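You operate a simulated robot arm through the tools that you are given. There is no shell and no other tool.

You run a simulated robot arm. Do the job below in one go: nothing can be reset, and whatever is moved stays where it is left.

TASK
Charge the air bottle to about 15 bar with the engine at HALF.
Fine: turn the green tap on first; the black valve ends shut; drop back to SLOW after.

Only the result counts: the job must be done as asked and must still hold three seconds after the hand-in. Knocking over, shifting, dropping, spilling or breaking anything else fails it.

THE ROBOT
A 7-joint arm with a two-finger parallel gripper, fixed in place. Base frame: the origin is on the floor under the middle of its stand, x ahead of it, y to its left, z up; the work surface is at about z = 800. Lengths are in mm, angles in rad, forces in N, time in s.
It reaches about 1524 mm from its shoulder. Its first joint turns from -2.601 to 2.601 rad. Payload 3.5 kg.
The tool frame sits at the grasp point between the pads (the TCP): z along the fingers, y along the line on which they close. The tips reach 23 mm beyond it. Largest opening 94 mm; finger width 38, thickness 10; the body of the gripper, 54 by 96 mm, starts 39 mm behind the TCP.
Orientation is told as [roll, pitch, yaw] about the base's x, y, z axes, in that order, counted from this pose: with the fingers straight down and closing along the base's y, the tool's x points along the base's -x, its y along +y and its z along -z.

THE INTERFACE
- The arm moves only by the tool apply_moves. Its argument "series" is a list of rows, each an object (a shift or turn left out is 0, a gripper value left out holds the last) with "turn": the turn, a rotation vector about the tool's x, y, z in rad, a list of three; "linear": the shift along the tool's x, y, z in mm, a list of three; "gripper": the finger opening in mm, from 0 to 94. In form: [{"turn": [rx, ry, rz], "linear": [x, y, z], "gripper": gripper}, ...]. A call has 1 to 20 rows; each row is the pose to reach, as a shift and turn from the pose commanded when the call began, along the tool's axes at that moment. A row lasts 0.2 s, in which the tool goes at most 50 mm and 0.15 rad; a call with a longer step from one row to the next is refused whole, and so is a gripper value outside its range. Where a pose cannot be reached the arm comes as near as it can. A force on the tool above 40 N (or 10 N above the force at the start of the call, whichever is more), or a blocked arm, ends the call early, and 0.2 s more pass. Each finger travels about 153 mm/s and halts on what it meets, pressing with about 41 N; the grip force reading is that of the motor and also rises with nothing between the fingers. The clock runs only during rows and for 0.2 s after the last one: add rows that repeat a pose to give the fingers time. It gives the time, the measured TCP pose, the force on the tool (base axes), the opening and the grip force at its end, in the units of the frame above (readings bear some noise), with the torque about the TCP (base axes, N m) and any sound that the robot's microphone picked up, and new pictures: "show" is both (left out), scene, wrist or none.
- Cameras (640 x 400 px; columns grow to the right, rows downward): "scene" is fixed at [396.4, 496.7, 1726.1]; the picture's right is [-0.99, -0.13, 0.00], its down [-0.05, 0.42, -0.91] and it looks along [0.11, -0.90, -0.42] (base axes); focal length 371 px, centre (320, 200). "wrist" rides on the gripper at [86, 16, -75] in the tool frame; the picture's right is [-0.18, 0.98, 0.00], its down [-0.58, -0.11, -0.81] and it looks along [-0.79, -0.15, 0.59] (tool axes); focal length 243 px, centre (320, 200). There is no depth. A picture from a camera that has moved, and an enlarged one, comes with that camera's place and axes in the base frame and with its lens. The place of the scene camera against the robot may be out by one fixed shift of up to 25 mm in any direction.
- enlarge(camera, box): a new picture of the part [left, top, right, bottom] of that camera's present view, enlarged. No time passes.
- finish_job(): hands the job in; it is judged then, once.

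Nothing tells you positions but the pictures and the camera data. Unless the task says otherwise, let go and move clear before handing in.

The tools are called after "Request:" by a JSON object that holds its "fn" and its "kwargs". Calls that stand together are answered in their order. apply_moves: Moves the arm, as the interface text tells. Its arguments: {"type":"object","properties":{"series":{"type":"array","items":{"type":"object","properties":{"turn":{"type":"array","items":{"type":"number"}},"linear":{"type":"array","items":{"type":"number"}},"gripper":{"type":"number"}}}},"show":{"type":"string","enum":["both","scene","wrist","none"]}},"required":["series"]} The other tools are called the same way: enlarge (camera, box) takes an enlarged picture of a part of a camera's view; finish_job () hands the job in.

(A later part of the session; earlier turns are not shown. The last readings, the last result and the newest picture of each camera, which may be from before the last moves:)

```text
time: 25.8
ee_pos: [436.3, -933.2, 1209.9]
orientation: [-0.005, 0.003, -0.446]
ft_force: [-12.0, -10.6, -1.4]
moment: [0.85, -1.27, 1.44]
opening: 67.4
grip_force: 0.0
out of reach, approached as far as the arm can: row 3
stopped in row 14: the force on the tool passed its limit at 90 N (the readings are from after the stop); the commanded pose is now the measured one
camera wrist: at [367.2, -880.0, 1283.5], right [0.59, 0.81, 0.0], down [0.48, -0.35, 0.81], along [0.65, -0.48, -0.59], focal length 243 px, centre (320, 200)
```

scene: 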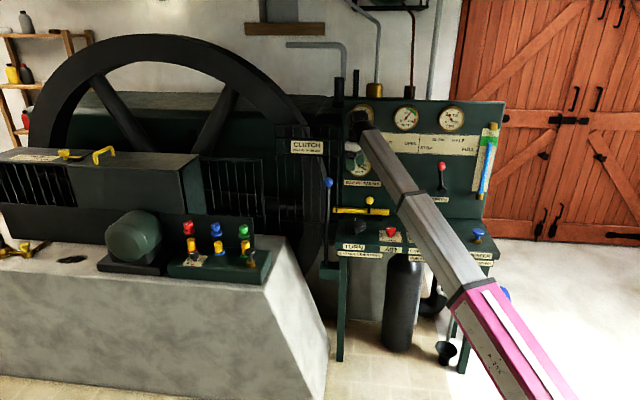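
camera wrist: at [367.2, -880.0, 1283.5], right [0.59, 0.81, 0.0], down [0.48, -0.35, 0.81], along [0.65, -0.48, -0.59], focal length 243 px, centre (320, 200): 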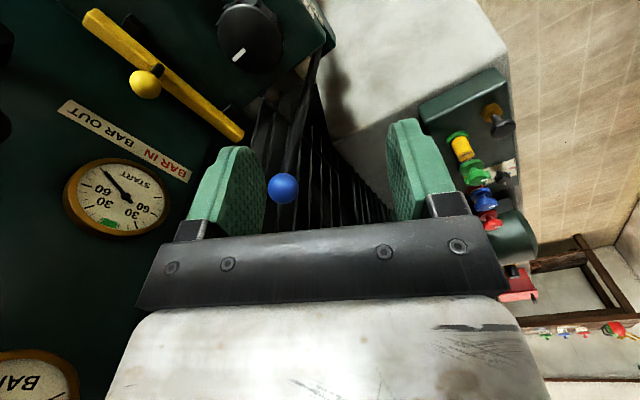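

The call stopped on a force spike although nothing seems near the tool. I'll look closely before going on.

Request:
{"fn": "enlarge", "kwargs": {"camera": "scene", "box": [290, 80, 450, 180]}}

Request:
{"fn": "enlarge", "kwargs": {"camera": "scene", "box": [290, 160, 450, 280]}}

Request:
{"fn": "apply_moves", "kwargs": {"series": [{"linear": [0, 0, 0]}], "show": "none"}}

```text
4.00 times, centred on (370, 130) of scene
camera zoom: at [396.4, 496.7, 1726.1], right [-0.99, -0.13, 0.0], down [-0.05, 0.42, -0.91], along [0.11, -0.9, -0.42], focal length 1485 px, centre (120, 480)
```

zoom: 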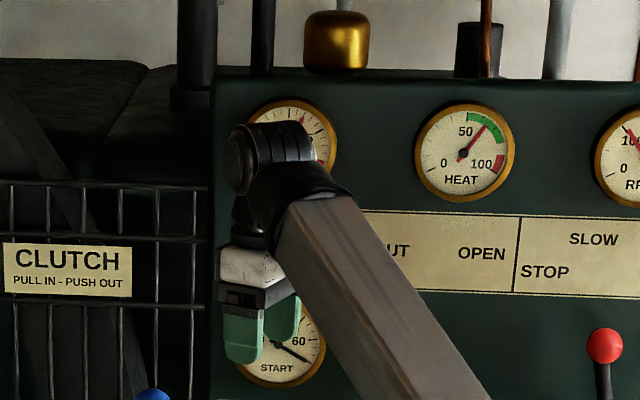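

```text
3.33 times, centred on (370, 220) of scene
camera zoom: at [396.4, 496.7, 1726.1], right [-0.99, -0.13, 0.0], down [-0.05, 0.42, -0.91], along [0.11, -0.9, -0.42], focal length 1237 px, centre (153, 133)
```

zoom: 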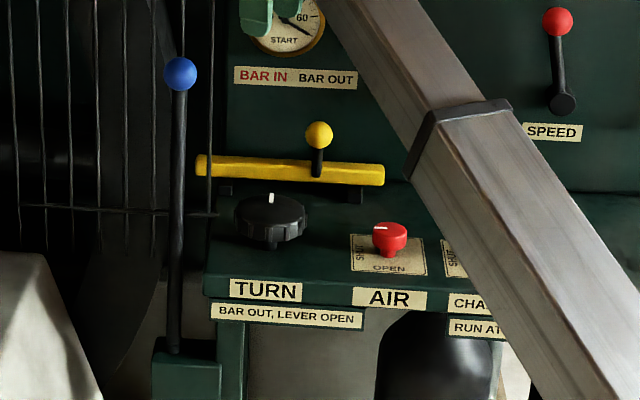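

```text
time: 26.2
ee_pos: [436.4, -933.0, 1210.0]
orientation: [-0.004, 0.002, -0.447]
ft_force: [-18.3, -14.3, -4.2]
moment: [1.08, -2.11, 2.18]
opening: 68.0
grip_force: 0.1
```

The steady force points to a contact at the camera housing, so turning that way presses it on the arm's own forearm; nothing in the scene moved. I'll turn back to zero yaw and use the lever from a tilted pose instead.

Request:
{"fn": "apply_moves", "kwargs": {"series": [{"turn": [0, 0, -0.13]}, {"turn": [0, 0, -0.28]}, {"turn": [0, 0, -0.43]}, {"turn": [0, 0, -0.447]}], "show": "wrist"}}

```text
time: 27.2
ee_pos: [437.7, -932.1, 1209.4]
orientation: [0.0, 0.004, -0.003]
ft_force: [0.5, 0.7, -0.3]
moment: [0.0, 0.01, 0.02]
opening: 68.0
grip_force: 0.1
camera wrist: at [351.6, -915.7, 1283.5], right [0.19, 0.98, 0.0], down [0.58, -0.11, 0.8], along [0.79, -0.15, -0.59], focal length 243 px, centre (320, 200)
```

wrist: 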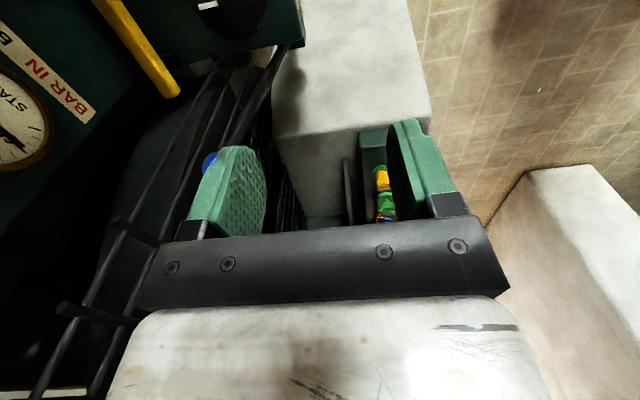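

The contact is gone. I'll move to the front of the SPEED lever, turning the other way (yaw +90°) and then tilting so the fingers point at the panel with the camera on top.

Request:
{"fn": "apply_moves", "kwargs": {"series": [{"linear": [36, -9, 1], "turn": [0, 0, -0.145]}, {"linear": [72, -18, 2], "turn": [0, 0, -0.29]}, {"linear": [108, -27, 3], "turn": [0, 0, -0.435]}, {"linear": [144, -36, 4], "turn": [0, 0, -0.58]}, {"linear": [180, -45, 5], "turn": [0, 0, -0.725]}, {"linear": [216, -54, 6], "turn": [0, 0, -0.87]}, {"linear": [252, -63, 7], "turn": [0, 0, -1.015]}, {"linear": [288, -72, 8], "turn": [0, 0, -1.16]}, {"linear": [324, -81, 9], "turn": [0, 0, -1.305]}, {"linear": [360, -90, 9], "turn": [0, 0, -1.45]}, {"linear": [393, -98, 9], "turn": [0, 0, -1.571]}], "show": "both"}}

```text
time: 29.6
ee_pos: [52.7, -1029.1, 1202.0]
orientation: [0.0, 0.001, 1.55]
ft_force: [-0.2, -0.4, 0.0]
moment: [0.0, 0.01, -0.01]
opening: 67.9
grip_force: 0.0
out of reach, approached as far as the arm can: row 11
camera wrist: at [35.6, -1114.0, 1276.8], right [-0.98, 0.2, 0.0], down [0.12, 0.58, 0.81], along [0.16, 0.79, -0.59], focal length 243 px, centre (320, 200)
```

scene: 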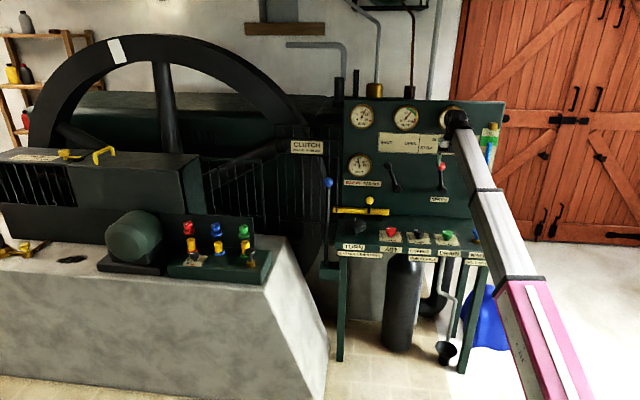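
wrist: 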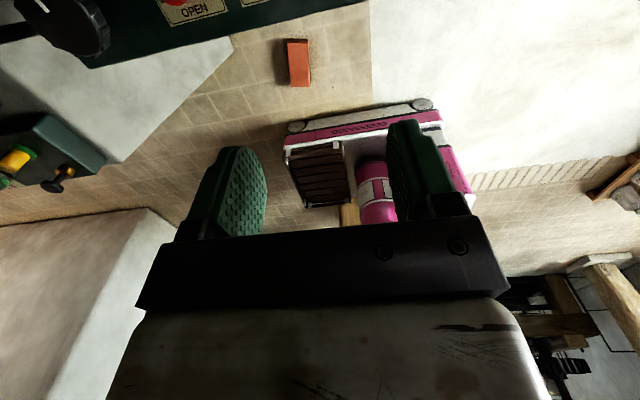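

The wrist reaches this yaw (near its limit). Now I'll tilt the fingers toward the panel while closing in on the SPEED ball at about (45, -1214, 1112).

Request:
{"fn": "apply_moves", "kwargs": {"series": [{"linear": [10, 1, 10], "turn": [0, 0.14, 0]}, {"linear": [20, 2, 20], "turn": [0, 0.28, 0]}, {"linear": [30, 3, 30], "turn": [0, 0.42, 0]}, {"linear": [40, 4, 40], "turn": [0, 0.56, 0]}, {"linear": [50, 5, 50], "turn": [0, 0.7, 0]}, {"linear": [58, 6, 60], "turn": [0, 0.84, 0]}, {"linear": [66, 7, 70], "turn": [0, 0.98, 0]}, {"linear": [74, 8, 80], "turn": [0, 1.12, 0]}, {"linear": [80, 8, 88], "turn": [0, 1.2, 0]}], "show": "both"}}

```text
time: 31.6
ee_pos: [45.3, -1109.0, 1112.8]
orientation: [0.01, 1.206, 1.577]
ft_force: [0.1, 0.6, -0.3]
moment: [0.0, -0.01, -0.01]
opening: 67.6
grip_force: 0.0
out of reach, approached as far as the arm can: row 1, 2, 3, 4, 5
camera wrist: at [30.1, -1069.7, 1221.0], right [-0.98, 0.07, -0.17], down [0.11, 0.96, -0.25], along [0.14, -0.27, -0.95], focal length 243 px, centre (320, 200)
```

scene: 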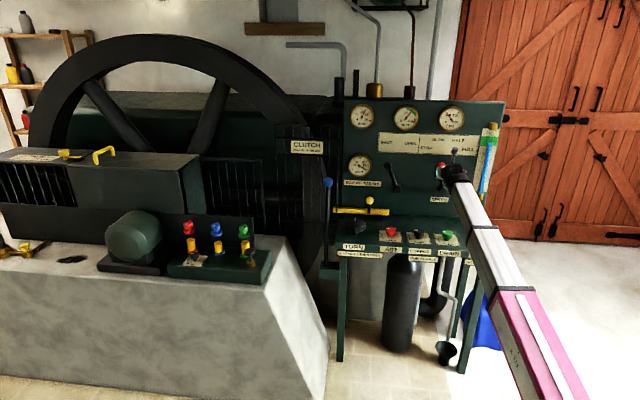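
wrist: 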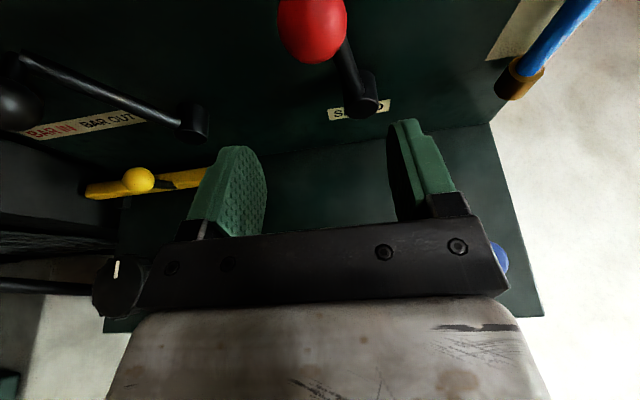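

The wrist camera shows the red SPEED ball straight ahead at about (42, -1214, 1110). I'll advance so the open fingers straddle it.

Request:
{"fn": "apply_moves", "kwargs": {"series": [{"linear": [8, 1, 23]}, {"linear": [16, 2, 47]}, {"linear": [24, 3, 70]}, {"linear": [32, 3, 93]}], "show": "both"}}

```text
time: 32.6
ee_pos: [41.7, -1208.3, 1110.7]
orientation: [0.011, 1.205, 1.576]
ft_force: [-0.5, 0.1, -0.1]
moment: [-0.01, 0.02, -0.03]
opening: 68.0
grip_force: 0.0
camera wrist: at [26.6, -1168.6, 1217.5], right [-0.98, 0.07, -0.17], down [0.11, 0.96, -0.25], along [0.14, -0.27, -0.95], focal length 243 px, centre (320, 200)
```

scene: 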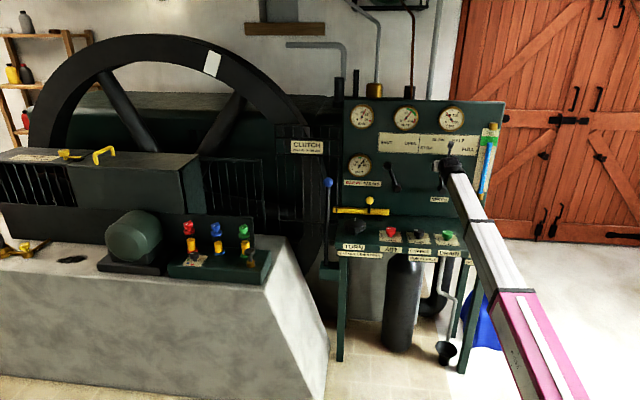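
wrist: 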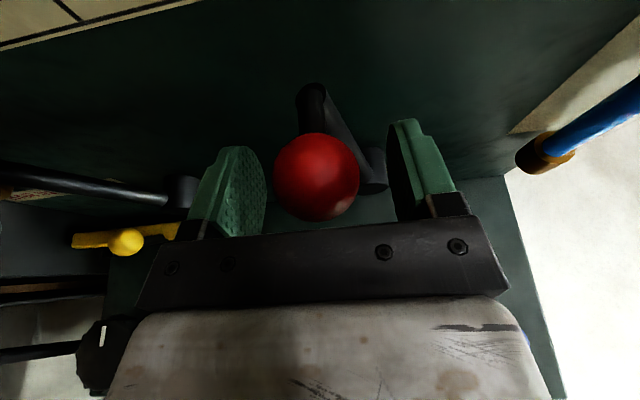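

The ball sits between the fingers. I'll close on it and swing it about 50 mm toward HALF (to -x).

Request:
{"fn": "apply_moves", "kwargs": {"series": [{"gripper": 50}, {"gripper": 36}, {"gripper": 36}, {"linear": [0, 10, 0], "gripper": 36}, {"linear": [1, 20, 0], "gripper": 36}, {"linear": [1, 30, 0], "gripper": 36}, {"linear": [1, 40, 0], "gripper": 36}, {"linear": [0, 50, 0], "gripper": 36}, {"linear": [0, 50, 0], "gripper": 36}], "show": "both"}}

Request:
{"fn": "enlarge", "kwargs": {"camera": "scene", "box": [336, 90, 496, 190]}}

```text
time: 34.6
ee_pos: [-1.6, -1206.7, 1108.3]
orientation: [0.003, 1.204, 1.554]
ft_force: [1.5, -7.3, 5.2]
moment: [0.4, -0.46, -0.02]
opening: 40.8
grip_force: 44.6
out of reach, approached as far as the arm can: row 8, 9
camera wrist: at [-17.3, -1167.6, 1216.9], right [-0.98, 0.09, -0.17], down [0.13, 0.96, -0.25], along [0.14, -0.27, -0.95], focal length 243 px, centre (320, 200)
```

scene: 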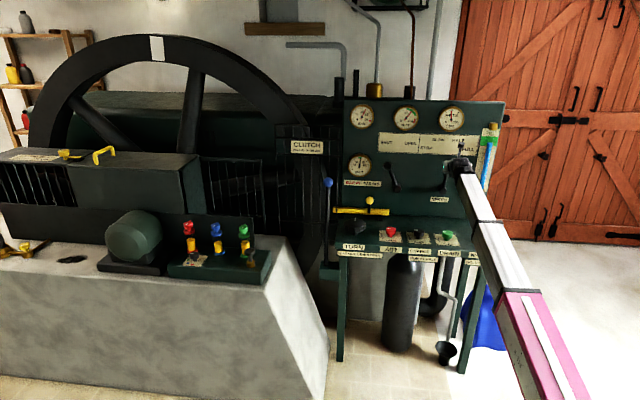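
wrist: 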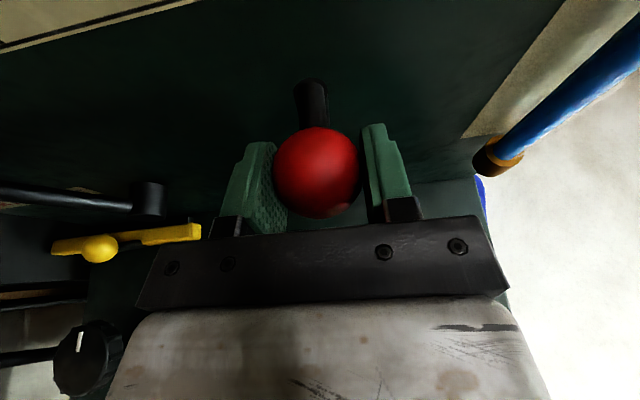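

```text
4.00 times, centred on (416, 140) of scene
camera zoom: at [396.4, 496.7, 1726.1], right [-0.99, -0.13, 0.0], down [-0.05, 0.42, -0.91], along [0.11, -0.9, -0.42], focal length 1485 px, centre (-64, 440)
```

zoom: 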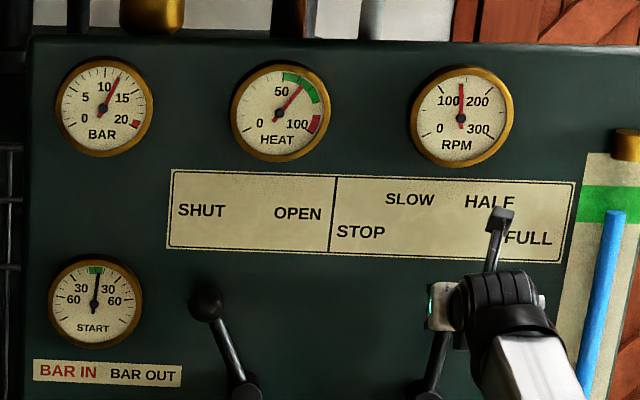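

The ball moved to x ≈ -2 and the RPM needle rose to about 150. I'll wait briefly and see where it settles.

Request:
{"fn": "apply_moves", "kwargs": {"series": [{"linear": [0, 0, 0], "gripper": 36}, {"linear": [0, 0, 0], "gripper": 36}, {"linear": [0, 0, 0], "gripper": 36}], "show": "wrist"}}

Request:
{"fn": "enlarge", "kwargs": {"camera": "scene", "box": [336, 90, 496, 190]}}

Request:
{"fn": "enlarge", "kwargs": {"camera": "scene", "box": [420, 95, 500, 145]}}

```text
time: 35.4
ee_pos: [-1.6, -1207.6, 1109.4]
orientation: [0.006, 1.204, 1.556]
ft_force: [-2.2, -9.0, 6.1]
moment: [0.05, 0.13, -0.06]
opening: 40.9
grip_force: 45.4
camera wrist: at [-17.2, -1167.5, 1216.9], right [-0.98, 0.08, -0.17], down [0.13, 0.96, -0.25], along [0.14, -0.27, -0.95], focal length 243 px, centre (320, 200)
```

wrist: 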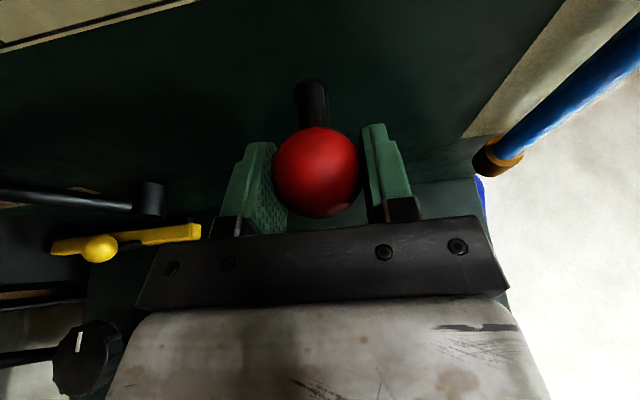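

```text
4.00 times, centred on (416, 140) of scene
camera zoom: at [396.4, 496.7, 1726.1], right [-0.99, -0.13, 0.0], down [-0.05, 0.42, -0.91], along [0.11, -0.9, -0.42], focal length 1485 px, centre (-64, 440)
```

zoom: 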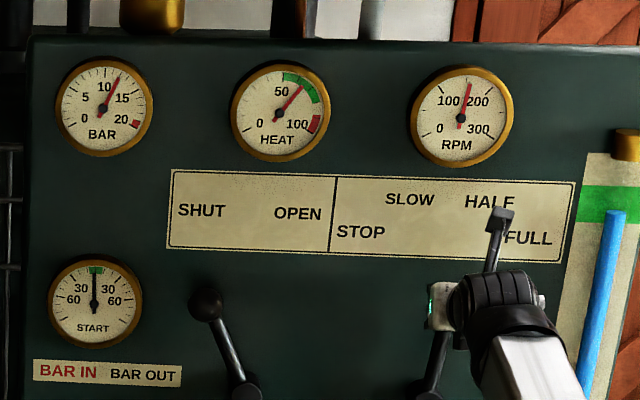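

```text
8.00 times, centred on (460, 120) of scene
camera zoom: at [396.4, 496.7, 1726.1], right [-0.99, -0.13, 0.0], down [-0.05, 0.42, -0.91], along [0.11, -0.9, -0.42], focal length 2969 px, centre (-800, 840)
```

zoom: 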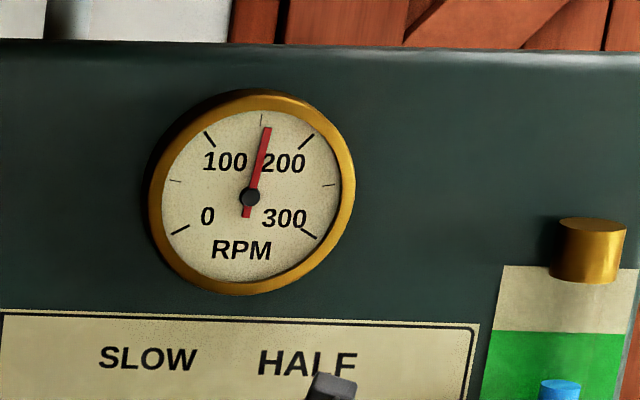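

RPM is still creeping up past 155, and by geometry the ball is about 12 mm short of the HALF mark. I'll nudge it the rest of the way with a slight twist to stay off the wrist limit.

Request:
{"fn": "apply_moves", "kwargs": {"series": [{"linear": [0, 3, 0], "turn": [0, 0, 0.04], "gripper": 36}, {"linear": [0, 8, 0], "turn": [0, 0, 0.08], "gripper": 36}, {"linear": [0, 12, 0], "turn": [0, 0, 0.08], "gripper": 36}, {"linear": [0, 12, 0], "turn": [0, 0, 0.08], "gripper": 36}], "show": "wrist"}}

Request:
{"fn": "enlarge", "kwargs": {"camera": "scene", "box": [336, 90, 496, 190]}}

Request:
{"fn": "enlarge", "kwargs": {"camera": "scene", "box": [420, 95, 500, 145]}}

```text
time: 36.4
ee_pos: [-11.1, -1206.7, 1108.4]
orientation: [-0.198, 1.192, 1.357]
ft_force: [4.3, -6.2, -3.0]
moment: [0.46, -0.51, -0.02]
opening: 40.9
grip_force: 45.5
camera wrist: at [-34.9, -1167.3, 1214.3], right [-0.97, 0.1, -0.24], down [0.16, 0.96, -0.24], along [0.21, -0.27, -0.94], focal length 243 px, centre (320, 200)
```

wrist: 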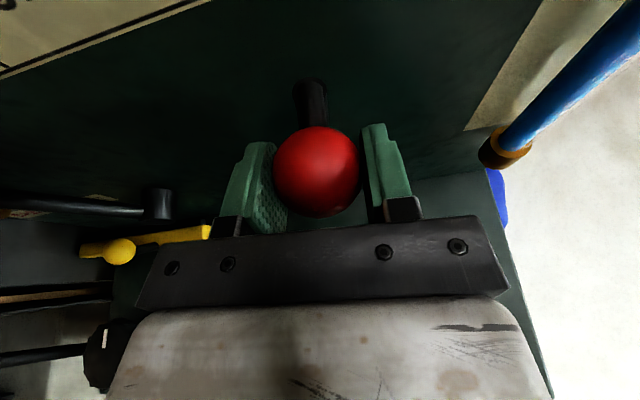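

```text
4.00 times, centred on (416, 140) of scene
camera zoom: at [396.4, 496.7, 1726.1], right [-0.99, -0.13, 0.0], down [-0.05, 0.42, -0.91], along [0.11, -0.9, -0.42], focal length 1485 px, centre (-64, 440)
```

zoom: 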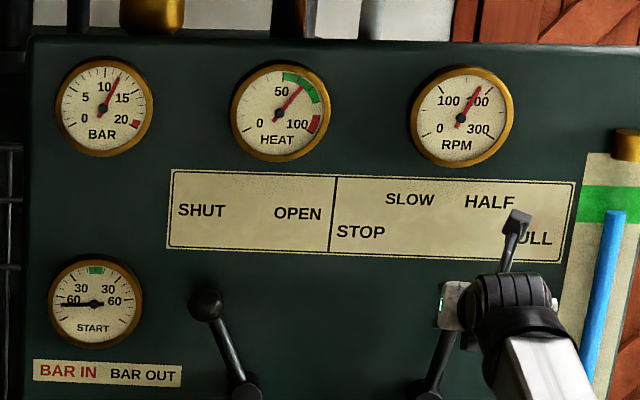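

```text
8.00 times, centred on (460, 120) of scene
camera zoom: at [396.4, 496.7, 1726.1], right [-0.99, -0.13, 0.0], down [-0.05, 0.42, -0.91], along [0.11, -0.9, -0.42], focal length 2969 px, centre (-800, 840)
```

zoom: 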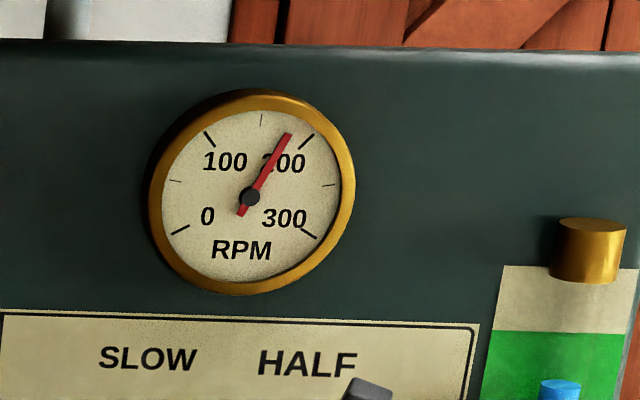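

RPM is at about 180 and rising. I'll release the ball and see where the lever and the speed settle.

Request:
{"fn": "apply_moves", "kwargs": {"series": [{"gripper": 50}, {"gripper": 68}, {"gripper": 68}, {"linear": [0, 0, -30], "gripper": 68}, {"linear": [0, 0, -70], "gripper": 68}, {"linear": [0, 0, -105], "gripper": 68}], "show": "both"}}

Request:
{"fn": "enlarge", "kwargs": {"camera": "scene", "box": [336, 90, 496, 190]}}

Request:
{"fn": "enlarge", "kwargs": {"camera": "scene", "box": [420, 95, 500, 145]}}

```text
time: 37.8
ee_pos: [-13.3, -1108.7, 1149.0]
orientation: [-0.192, 1.194, 1.359]
ft_force: [-0.3, -0.7, 1.1]
moment: [0.01, -0.01, 0.03]
opening: 68.0
grip_force: 0.1
camera wrist: at [-35.4, -1068.7, 1253.1], right [-0.97, 0.1, -0.24], down [0.16, 0.96, -0.24], along [0.21, -0.27, -0.94], focal length 243 px, centre (320, 200)
```

scene: 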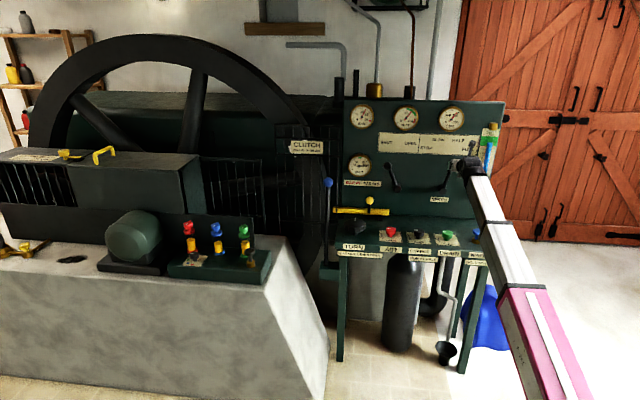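
wrist: 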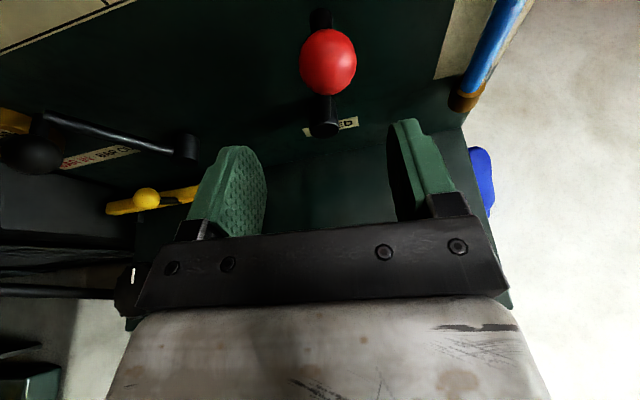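

```text
4.00 times, centred on (416, 140) of scene
camera zoom: at [396.4, 496.7, 1726.1], right [-0.99, -0.13, 0.0], down [-0.05, 0.42, -0.91], along [0.11, -0.9, -0.42], focal length 1485 px, centre (-64, 440)
```

zoom: 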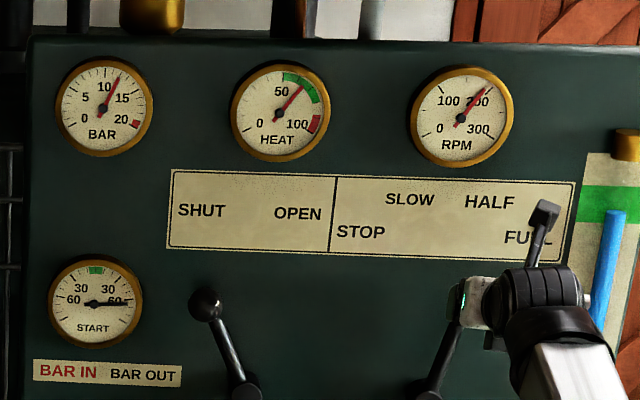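

```text
8.00 times, centred on (460, 120) of scene
camera zoom: at [396.4, 496.7, 1726.1], right [-0.99, -0.13, 0.0], down [-0.05, 0.42, -0.91], along [0.11, -0.9, -0.42], focal length 2969 px, centre (-800, 840)
```

zoom: 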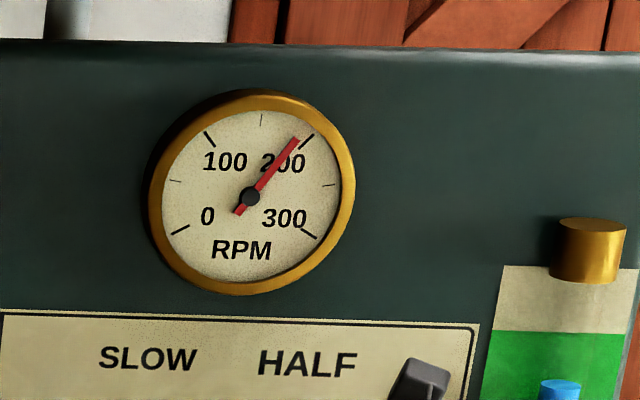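

The lever has settled at about x = -20, symmetric to SLOW, with RPM near 190 — it looks seated at HALF. Now I'll bring the tool upright again and head for the CHARGE knob.

Request:
{"fn": "apply_moves", "kwargs": {"series": [{"linear": [-4, -8, -20], "turn": [0, -0.13, 0]}, {"linear": [-8, -16, -35], "turn": [0, -0.27, 0]}, {"linear": [-12, -24, -48], "turn": [0, -0.41, 0]}, {"linear": [-16, -32, -56], "turn": [0, -0.55, 0]}, {"linear": [-20, -40, -60], "turn": [0, -0.69, 0]}, {"linear": [-24, -48, -62], "turn": [0, -0.83, 0]}, {"linear": [-27, -56, -64], "turn": [0, -0.97, 0]}, {"linear": [-30, -64, -65], "turn": [0, -1.1, 0]}, {"linear": [-30, -71, -65], "turn": [0, -1.204, 0]}], "show": "both"}}

Request:
{"fn": "enlarge", "kwargs": {"camera": "scene", "box": [336, 90, 496, 190]}}

```text
time: 39.8
ee_pos: [60.0, -1039.6, 1147.6]
orientation: [-0.072, -0.005, 1.542]
ft_force: [-1.0, -0.1, 0.2]
moment: [-0.02, 0.01, 0.03]
opening: 68.2
grip_force: 0.1
camera wrist: at [36.6, -1125.0, 1219.6], right [-0.97, 0.22, -0.07], down [0.07, 0.58, 0.81], along [0.22, 0.79, -0.58], focal length 243 px, centre (320, 200)
```

scene: 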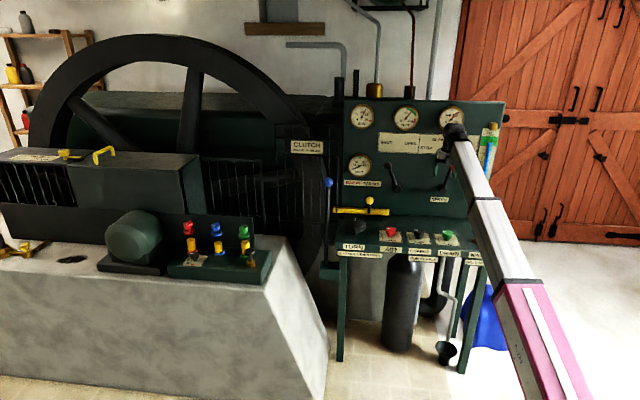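
wrist: 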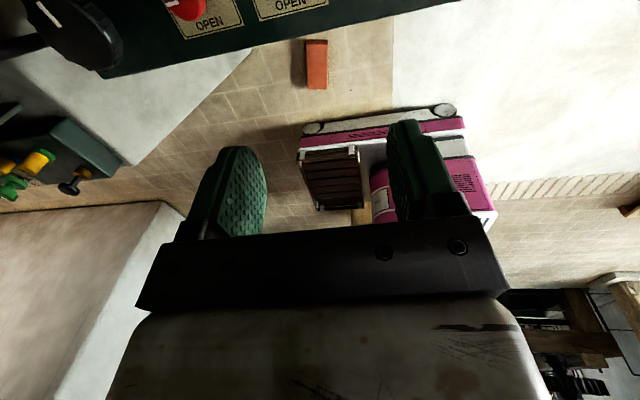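

```text
4.00 times, centred on (416, 140) of scene
camera zoom: at [396.4, 496.7, 1726.1], right [-0.99, -0.13, 0.0], down [-0.05, 0.42, -0.91], along [0.11, -0.9, -0.42], focal length 1485 px, centre (-64, 440)
```

zoom: 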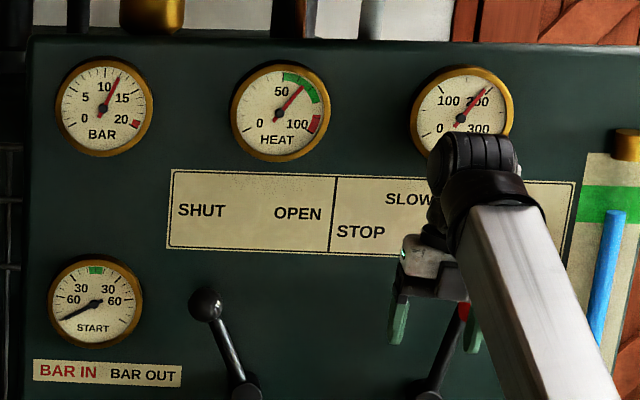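

RPM holds near 190 at HALF. Next I'll turn to zero yaw while lowering to above the black CHARGE knob at about (122, -1062).

Request:
{"fn": "apply_moves", "kwargs": {"series": [{"linear": [2, -5, 10], "turn": [-0.0052, 0.005, 0.14]}, {"linear": [4, -10, 22], "turn": [-0.0104, 0.0101, 0.28]}, {"linear": [6, -14, 36], "turn": [-0.0156, 0.0151, 0.42]}, {"linear": [8, -19, 50], "turn": [-0.0207, 0.0202, 0.56]}, {"linear": [10, -24, 65], "turn": [-0.0259, 0.0252, 0.7]}, {"linear": [12, -28, 80], "turn": [-0.0311, 0.0303, 0.84]}, {"linear": [14, -33, 95], "turn": [-0.0363, 0.0353, 0.98]}, {"linear": [16, -38, 110], "turn": [-0.0415, 0.0404, 1.12]}, {"linear": [18, -43, 125], "turn": [-0.0467, 0.0454, 1.26]}, {"linear": [20, -48, 138], "turn": [-0.0519, 0.0505, 1.4]}, {"linear": [20, -52, 151], "turn": [-0.0571, 0.0555, 1.5415]}, {"linear": [20, -52, 151], "turn": [-0.0571, 0.0555, 1.5415]}], "show": "both"}}

Request:
{"fn": "enlarge", "kwargs": {"camera": "scene", "box": [336, 90, 496, 190]}}

```text
time: 42.4
ee_pos: [121.5, -1060.9, 999.5]
orientation: [0.003, 0.002, -0.005]
ft_force: [0.3, 0.0, 0.3]
moment: [0.03, 0.01, 0.02]
opening: 67.8
grip_force: 0.0
camera wrist: at [36.2, -1044.1, 1074.5], right [0.19, 0.98, 0.0], down [0.58, -0.11, 0.81], along [0.79, -0.15, -0.59], focal length 243 px, centre (320, 200)
```

scene: 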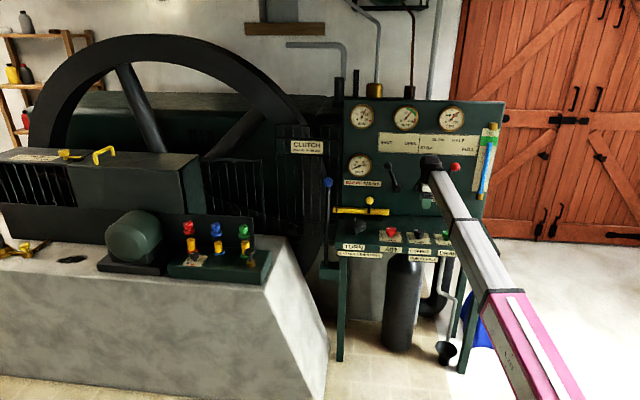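
wrist: 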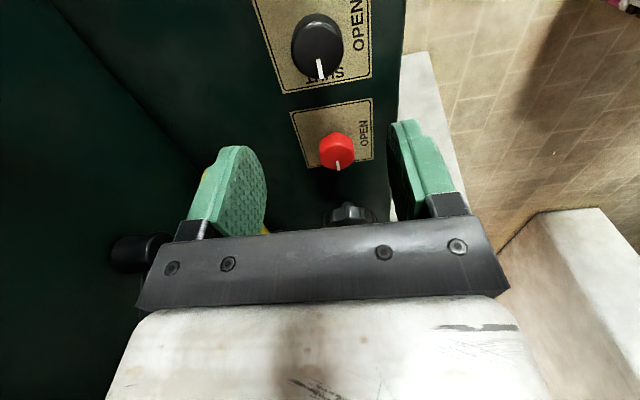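

```text
4.00 times, centred on (416, 140) of scene
camera zoom: at [396.4, 496.7, 1726.1], right [-0.99, -0.13, 0.0], down [-0.05, 0.42, -0.91], along [0.11, -0.9, -0.42], focal length 1485 px, centre (-64, 440)
```

zoom: 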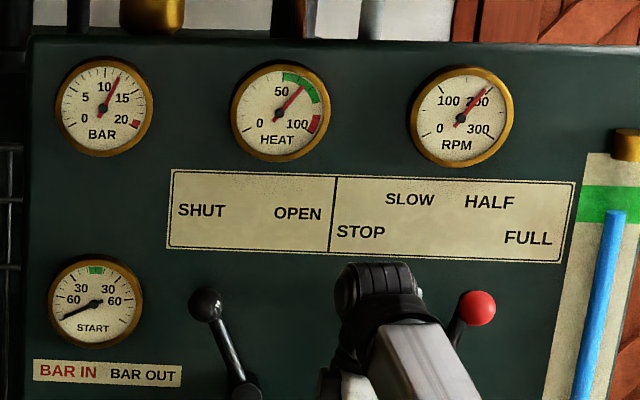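

The red ball now sits under the HALF side and RPM looks steady. I'll zoom in on the RPM dial and on the CHARGE knob.

Request:
{"fn": "enlarge", "kwargs": {"camera": "scene", "box": [420, 95, 500, 145]}}

Request:
{"fn": "enlarge", "kwargs": {"camera": "scene", "box": [420, 130, 500, 200]}}

Request:
{"fn": "enlarge", "kwargs": {"camera": "wrist", "box": [240, 0, 400, 100]}}

```text
8.00 times, centred on (460, 120) of scene
camera zoom: at [396.4, 496.7, 1726.1], right [-0.99, -0.13, 0.0], down [-0.05, 0.42, -0.91], along [0.11, -0.9, -0.42], focal length 2969 px, centre (-800, 840)
```

zoom: 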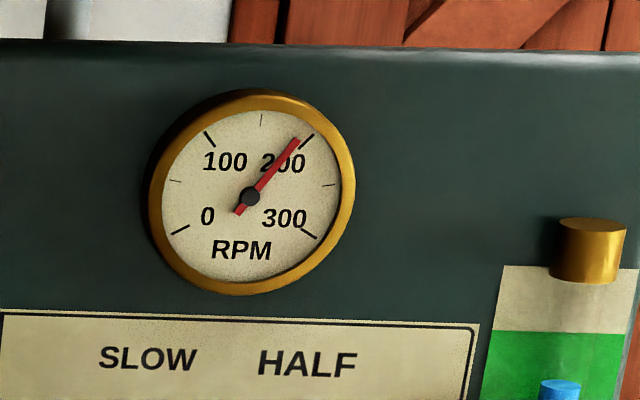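

```text
5.71 times, centred on (460, 165) of scene
camera zoom: at [396.4, 496.7, 1726.1], right [-0.99, -0.13, 0.0], down [-0.05, 0.42, -0.91], along [0.11, -0.9, -0.42], focal length 2121 px, centre (-480, 400)
```

zoom: 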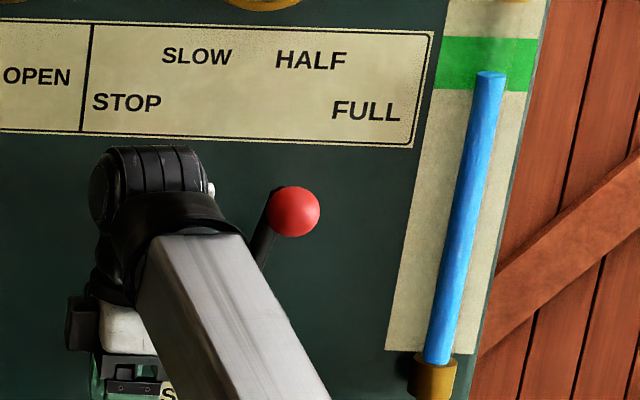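

```text
4.00 times, centred on (320, 50) of wrist
camera zoom: at [36.2, -1044.1, 1074.5], right [0.19, 0.98, 0.0], down [0.58, -0.11, 0.81], along [0.79, -0.15, -0.59], focal length 970 px, centre (320, 800)
```

zoom: 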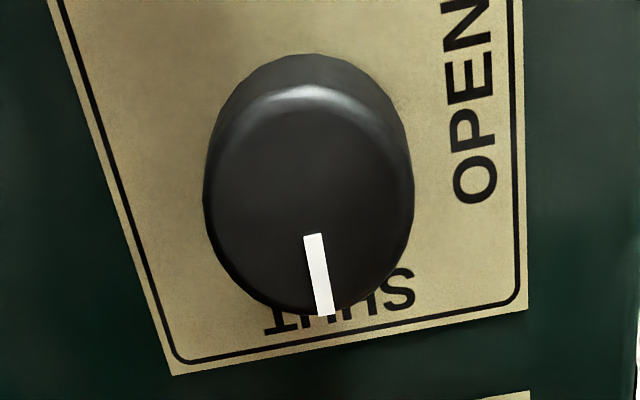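

RPM holds steady at 190 with the lever at HALF. The CHARGE knob works out at about (131, -1065) with its top near z = 830; I'll lower to just above it and recheck.

Request:
{"fn": "apply_moves", "kwargs": {"series": [{"linear": [-5, -2, 35], "gripper": 80}, {"linear": [-9, -4, 70], "gripper": 80}, {"linear": [-9, -4, 105], "gripper": 80}, {"linear": [-9, -4, 105], "gripper": 80}], "show": "both"}}

Request:
{"fn": "enlarge", "kwargs": {"camera": "wrist", "box": [220, 20, 420, 145]}}

Request:
{"fn": "enlarge", "kwargs": {"camera": "scene", "box": [336, 90, 496, 190]}}

```text
time: 43.4
ee_pos: [130.2, -1063.6, 896.0]
orientation: [0.002, 0.001, -0.002]
ft_force: [-0.2, -0.3, 0.1]
moment: [0.01, -0.01, 0.01]
opening: 79.8
grip_force: 0.0
camera wrist: at [45.1, -1048.3, 969.8], right [0.19, 0.98, 0.0], down [0.58, -0.11, 0.81], along [0.79, -0.15, -0.59], focal length 243 px, centre (320, 200)
```

scene: 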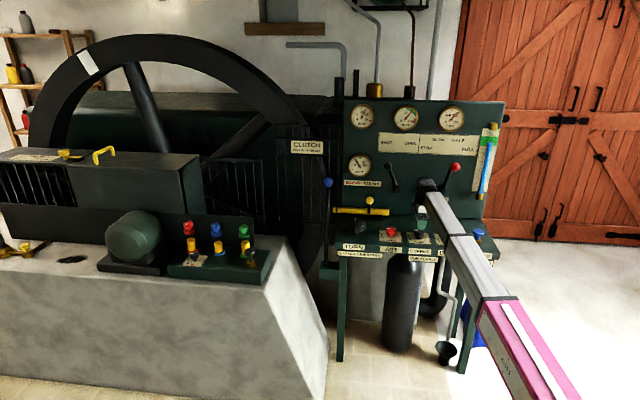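
wrist: 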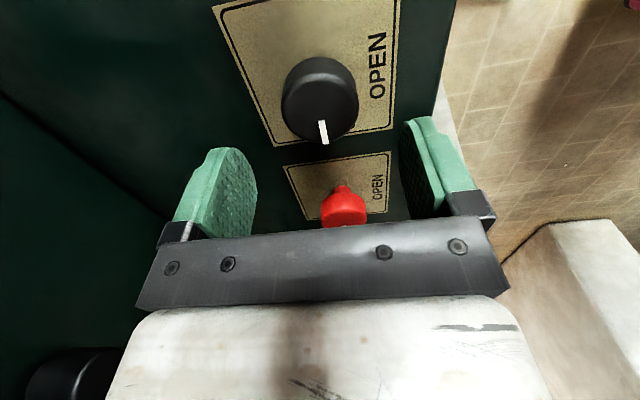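

```text
3.20 times, centred on (320, 82) of wrist
camera zoom: at [45.1, -1048.3, 969.8], right [0.19, 0.98, 0.0], down [0.58, -0.11, 0.81], along [0.79, -0.15, -0.59], focal length 776 px, centre (320, 576)
```

zoom: 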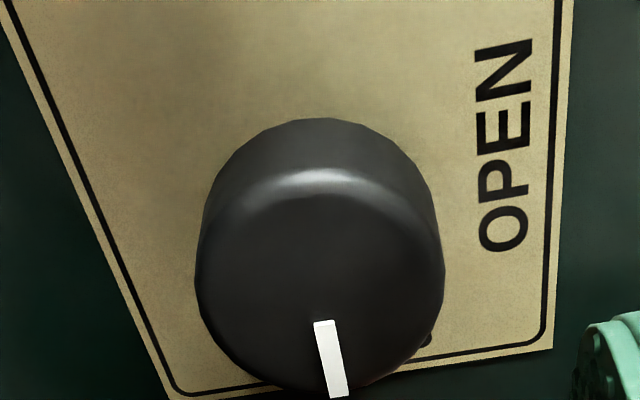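

```text
4.00 times, centred on (416, 140) of scene
camera zoom: at [396.4, 496.7, 1726.1], right [-0.99, -0.13, 0.0], down [-0.05, 0.42, -0.91], along [0.11, -0.9, -0.42], focal length 1485 px, centre (-64, 440)
```

zoom: 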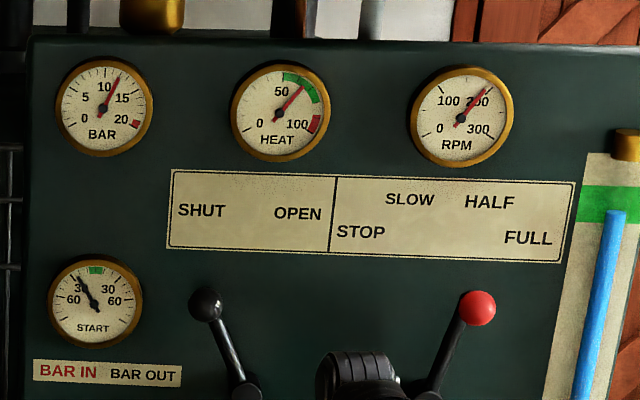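

The knob is centred between the fingers, and its top is near z = 833. I'll lower to grip it and close.

Request:
{"fn": "apply_moves", "kwargs": {"series": [{"linear": [0, -1, 25], "gripper": 80}, {"linear": [0, -1, 45], "gripper": 80}, {"linear": [0, -1, 61], "gripper": 80}, {"linear": [0, -1, 61], "gripper": 60}, {"linear": [0, -1, 61], "gripper": 40}, {"linear": [0, -1, 61], "gripper": 36}], "show": "both"}}

Request:
{"fn": "enlarge", "kwargs": {"camera": "scene", "box": [370, 190, 470, 260]}}

```text
time: 44.8
ee_pos: [131.3, -1064.1, 834.9]
orientation: [0.003, 0.003, -0.003]
ft_force: [-0.6, 14.0, -7.7]
moment: [0.15, -0.09, -0.02]
opening: 47.6
grip_force: 44.9
camera wrist: at [44.8, -1048.4, 908.9], right [0.19, 0.98, 0.0], down [0.58, -0.11, 0.81], along [0.79, -0.15, -0.59], focal length 243 px, centre (320, 200)
```

scene: 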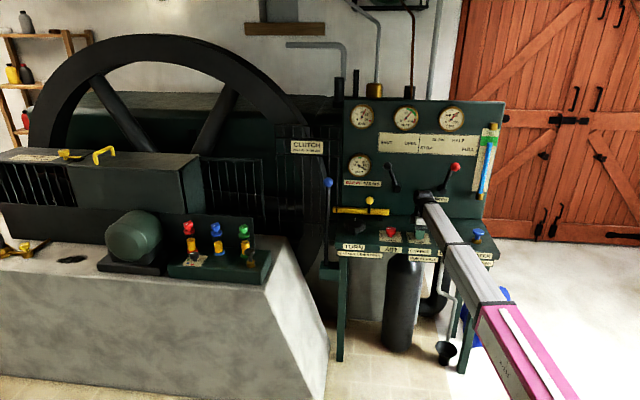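
wrist: 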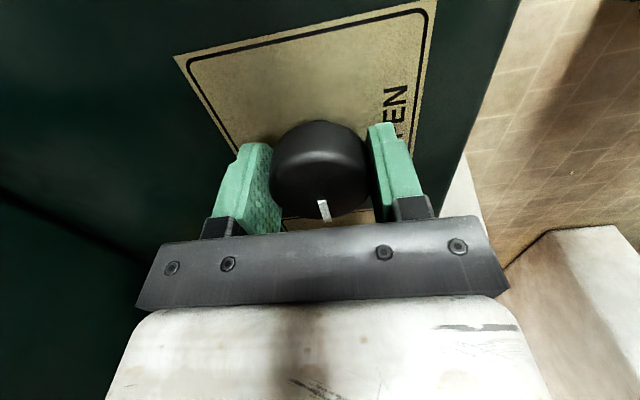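

```text
5.71 times, centred on (420, 225) of scene
camera zoom: at [396.4, 496.7, 1726.1], right [-0.99, -0.13, 0.0], down [-0.05, 0.42, -0.91], along [0.11, -0.9, -0.42], focal length 2121 px, centre (-251, 57)
```

zoom: 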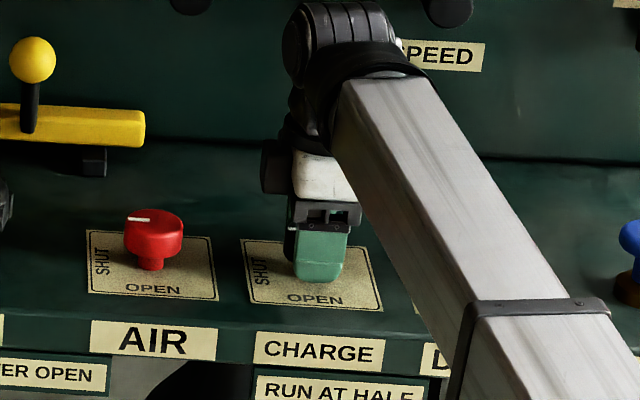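

The pads hold the CHARGE knob (47.6 mm). I'll start opening it counter-clockwise, about half way first, and watch the BAR dial.

Request:
{"fn": "apply_moves", "kwargs": {"series": [{"turn": [0, 0, -0.14], "linear": [0, 1, 0]}, {"turn": [0, 0, -0.28], "linear": [0, 1, 0]}, {"turn": [0, 0, -0.42], "linear": [0, 1, 0]}, {"turn": [0, 0, -0.56], "linear": [0, 1, 0]}, {"turn": [0, 0, -0.7], "linear": [0, 1, 0]}, {"turn": [0, 0, -0.8], "linear": [0, 1, 0]}], "show": "wrist"}}

Request:
{"fn": "enlarge", "kwargs": {"camera": "scene", "box": [336, 90, 496, 190]}}

Request:
{"fn": "enlarge", "kwargs": {"camera": "scene", "box": [340, 95, 420, 145]}}

```text
time: 46.2
ee_pos: [130.8, -1065.4, 835.0]
orientation: [0.002, 0.0, 0.798]
ft_force: [-1.4, 10.7, -8.1]
moment: [-0.58, 0.87, 0.02]
opening: 47.4
grip_force: 45.4
camera wrist: at [59.3, -1115.2, 908.8], right [-0.58, 0.82, 0.0], down [0.48, 0.34, 0.81], along [0.66, 0.47, -0.59], focal length 243 px, centre (320, 200)
```

wrist: 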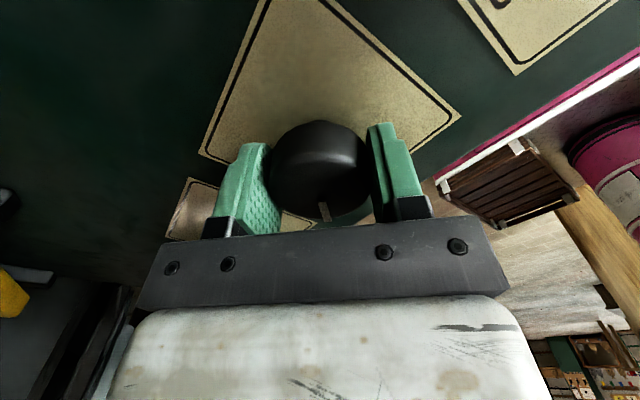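

```text
4.00 times, centred on (416, 140) of scene
camera zoom: at [396.4, 496.7, 1726.1], right [-0.99, -0.13, 0.0], down [-0.05, 0.42, -0.91], along [0.11, -0.9, -0.42], focal length 1485 px, centre (-64, 440)
```

zoom: 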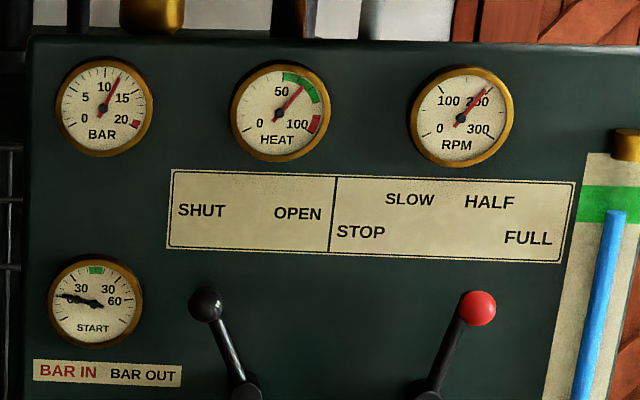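

```text
8.00 times, centred on (380, 120) of scene
camera zoom: at [396.4, 496.7, 1726.1], right [-0.99, -0.13, 0.0], down [-0.05, 0.42, -0.91], along [0.11, -0.9, -0.42], focal length 2969 px, centre (-160, 840)
```

zoom: 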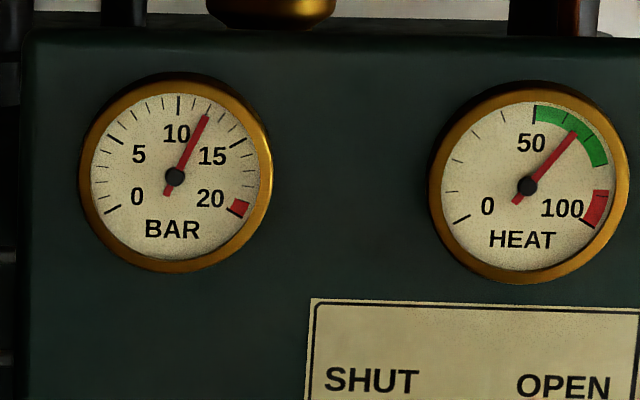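

The knob is turning with the gripper and the pressure still reads about 12. I'll open it the rest of the way.

Request:
{"fn": "apply_moves", "kwargs": {"series": [{"turn": [0, 0, -0.14]}, {"turn": [0, 0, -0.28]}, {"turn": [0, 0, -0.42]}, {"turn": [0, 0, -0.56]}, {"turn": [0, 0, -0.7]}, {"turn": [0, 0, -0.76]}], "show": "wrist"}}

Request:
{"fn": "enlarge", "kwargs": {"camera": "scene", "box": [336, 90, 496, 190]}}

Request:
{"fn": "enlarge", "kwargs": {"camera": "scene", "box": [340, 95, 420, 145]}}

```text
time: 47.6
ee_pos: [130.9, -1065.1, 835.1]
orientation: [0.003, -0.004, 1.558]
ft_force: [-4.9, 5.2, -4.6]
moment: [-0.42, 0.35, 0.02]
opening: 47.3
grip_force: 44.9
camera wrist: at [114.0, -1150.9, 908.6], right [-0.98, 0.2, 0.0], down [0.12, 0.58, 0.81], along [0.16, 0.79, -0.59], focal length 243 px, centre (320, 200)
```

wrist: 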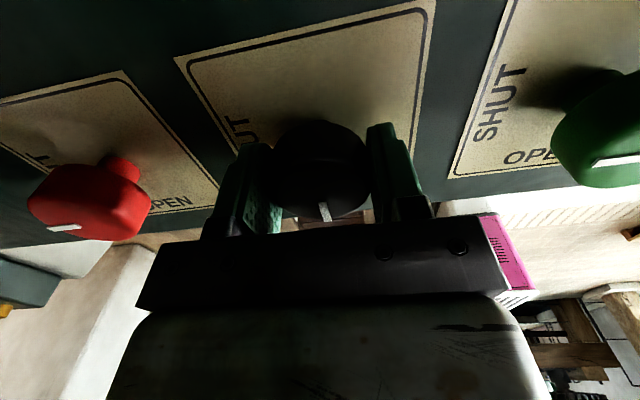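

```text
4.00 times, centred on (416, 140) of scene
camera zoom: at [396.4, 496.7, 1726.1], right [-0.99, -0.13, 0.0], down [-0.05, 0.42, -0.91], along [0.11, -0.9, -0.42], focal length 1485 px, centre (-64, 440)
```

zoom: 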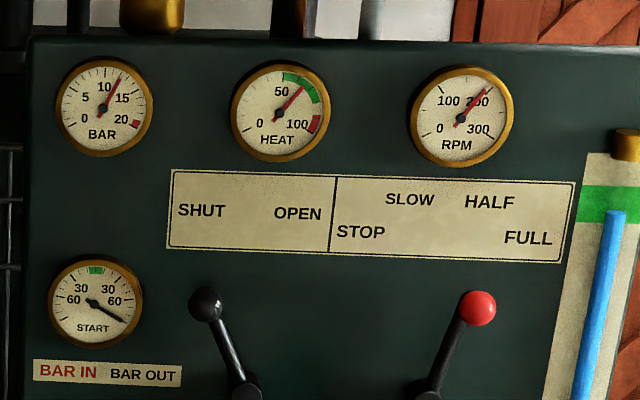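

```text
8.00 times, centred on (380, 120) of scene
camera zoom: at [396.4, 496.7, 1726.1], right [-0.99, -0.13, 0.0], down [-0.05, 0.42, -0.91], along [0.11, -0.9, -0.42], focal length 2969 px, centre (-160, 840)
```

zoom: 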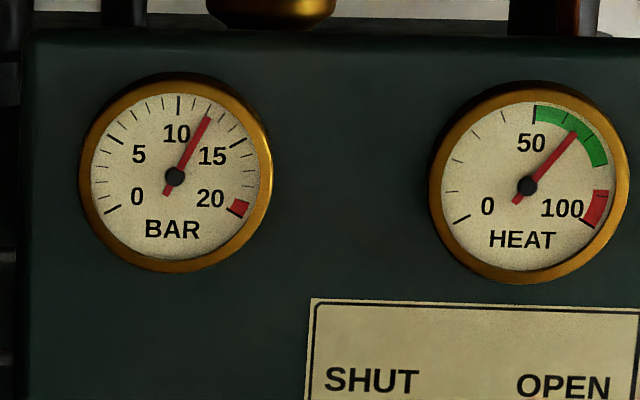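

CHARGE is fully open and the BAR needle has begun to creep up. I'll hold here for a couple of seconds and check the rate.

Request:
{"fn": "apply_moves", "kwargs": {"series": [{"linear": [0, 0, 0]}, {"linear": [0, 0, 0]}, {"linear": [0, 0, 0]}, {"linear": [0, 0, 0]}, {"linear": [0, 0, 0]}, {"linear": [0, 0, 0]}, {"linear": [0, 0, 0]}, {"linear": [0, 0, 0]}, {"linear": [0, 0, 0]}, {"linear": [0, 0, 0]}], "show": "none"}}

Request:
{"fn": "enlarge", "kwargs": {"camera": "scene", "box": [336, 90, 496, 190]}}

Request:
{"fn": "enlarge", "kwargs": {"camera": "scene", "box": [340, 95, 420, 145]}}

```text
time: 49.8
ee_pos: [128.4, -1065.3, 834.4]
orientation: [0.003, -0.002, 1.555]
ft_force: [-7.6, 0.8, -0.5]
moment: [0.24, 0.13, 0.02]
opening: 47.4
grip_force: 45.2
```

```text
4.00 times, centred on (416, 140) of scene
camera zoom: at [396.4, 496.7, 1726.1], right [-0.99, -0.13, 0.0], down [-0.05, 0.42, -0.91], along [0.11, -0.9, -0.42], focal length 1485 px, centre (-64, 440)
```

zoom: 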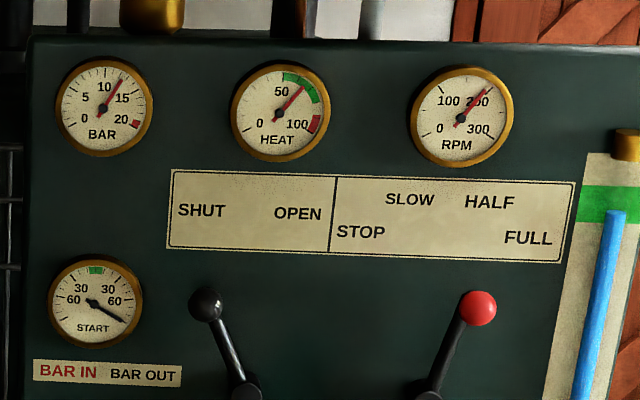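

```text
8.00 times, centred on (380, 120) of scene
camera zoom: at [396.4, 496.7, 1726.1], right [-0.99, -0.13, 0.0], down [-0.05, 0.42, -0.91], along [0.11, -0.9, -0.42], focal length 2969 px, centre (-160, 840)
```

zoom: 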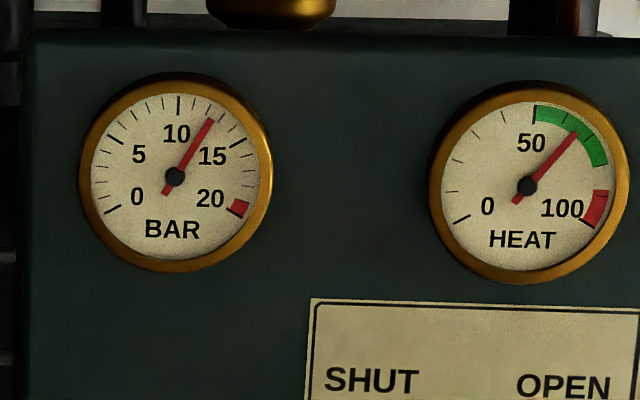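

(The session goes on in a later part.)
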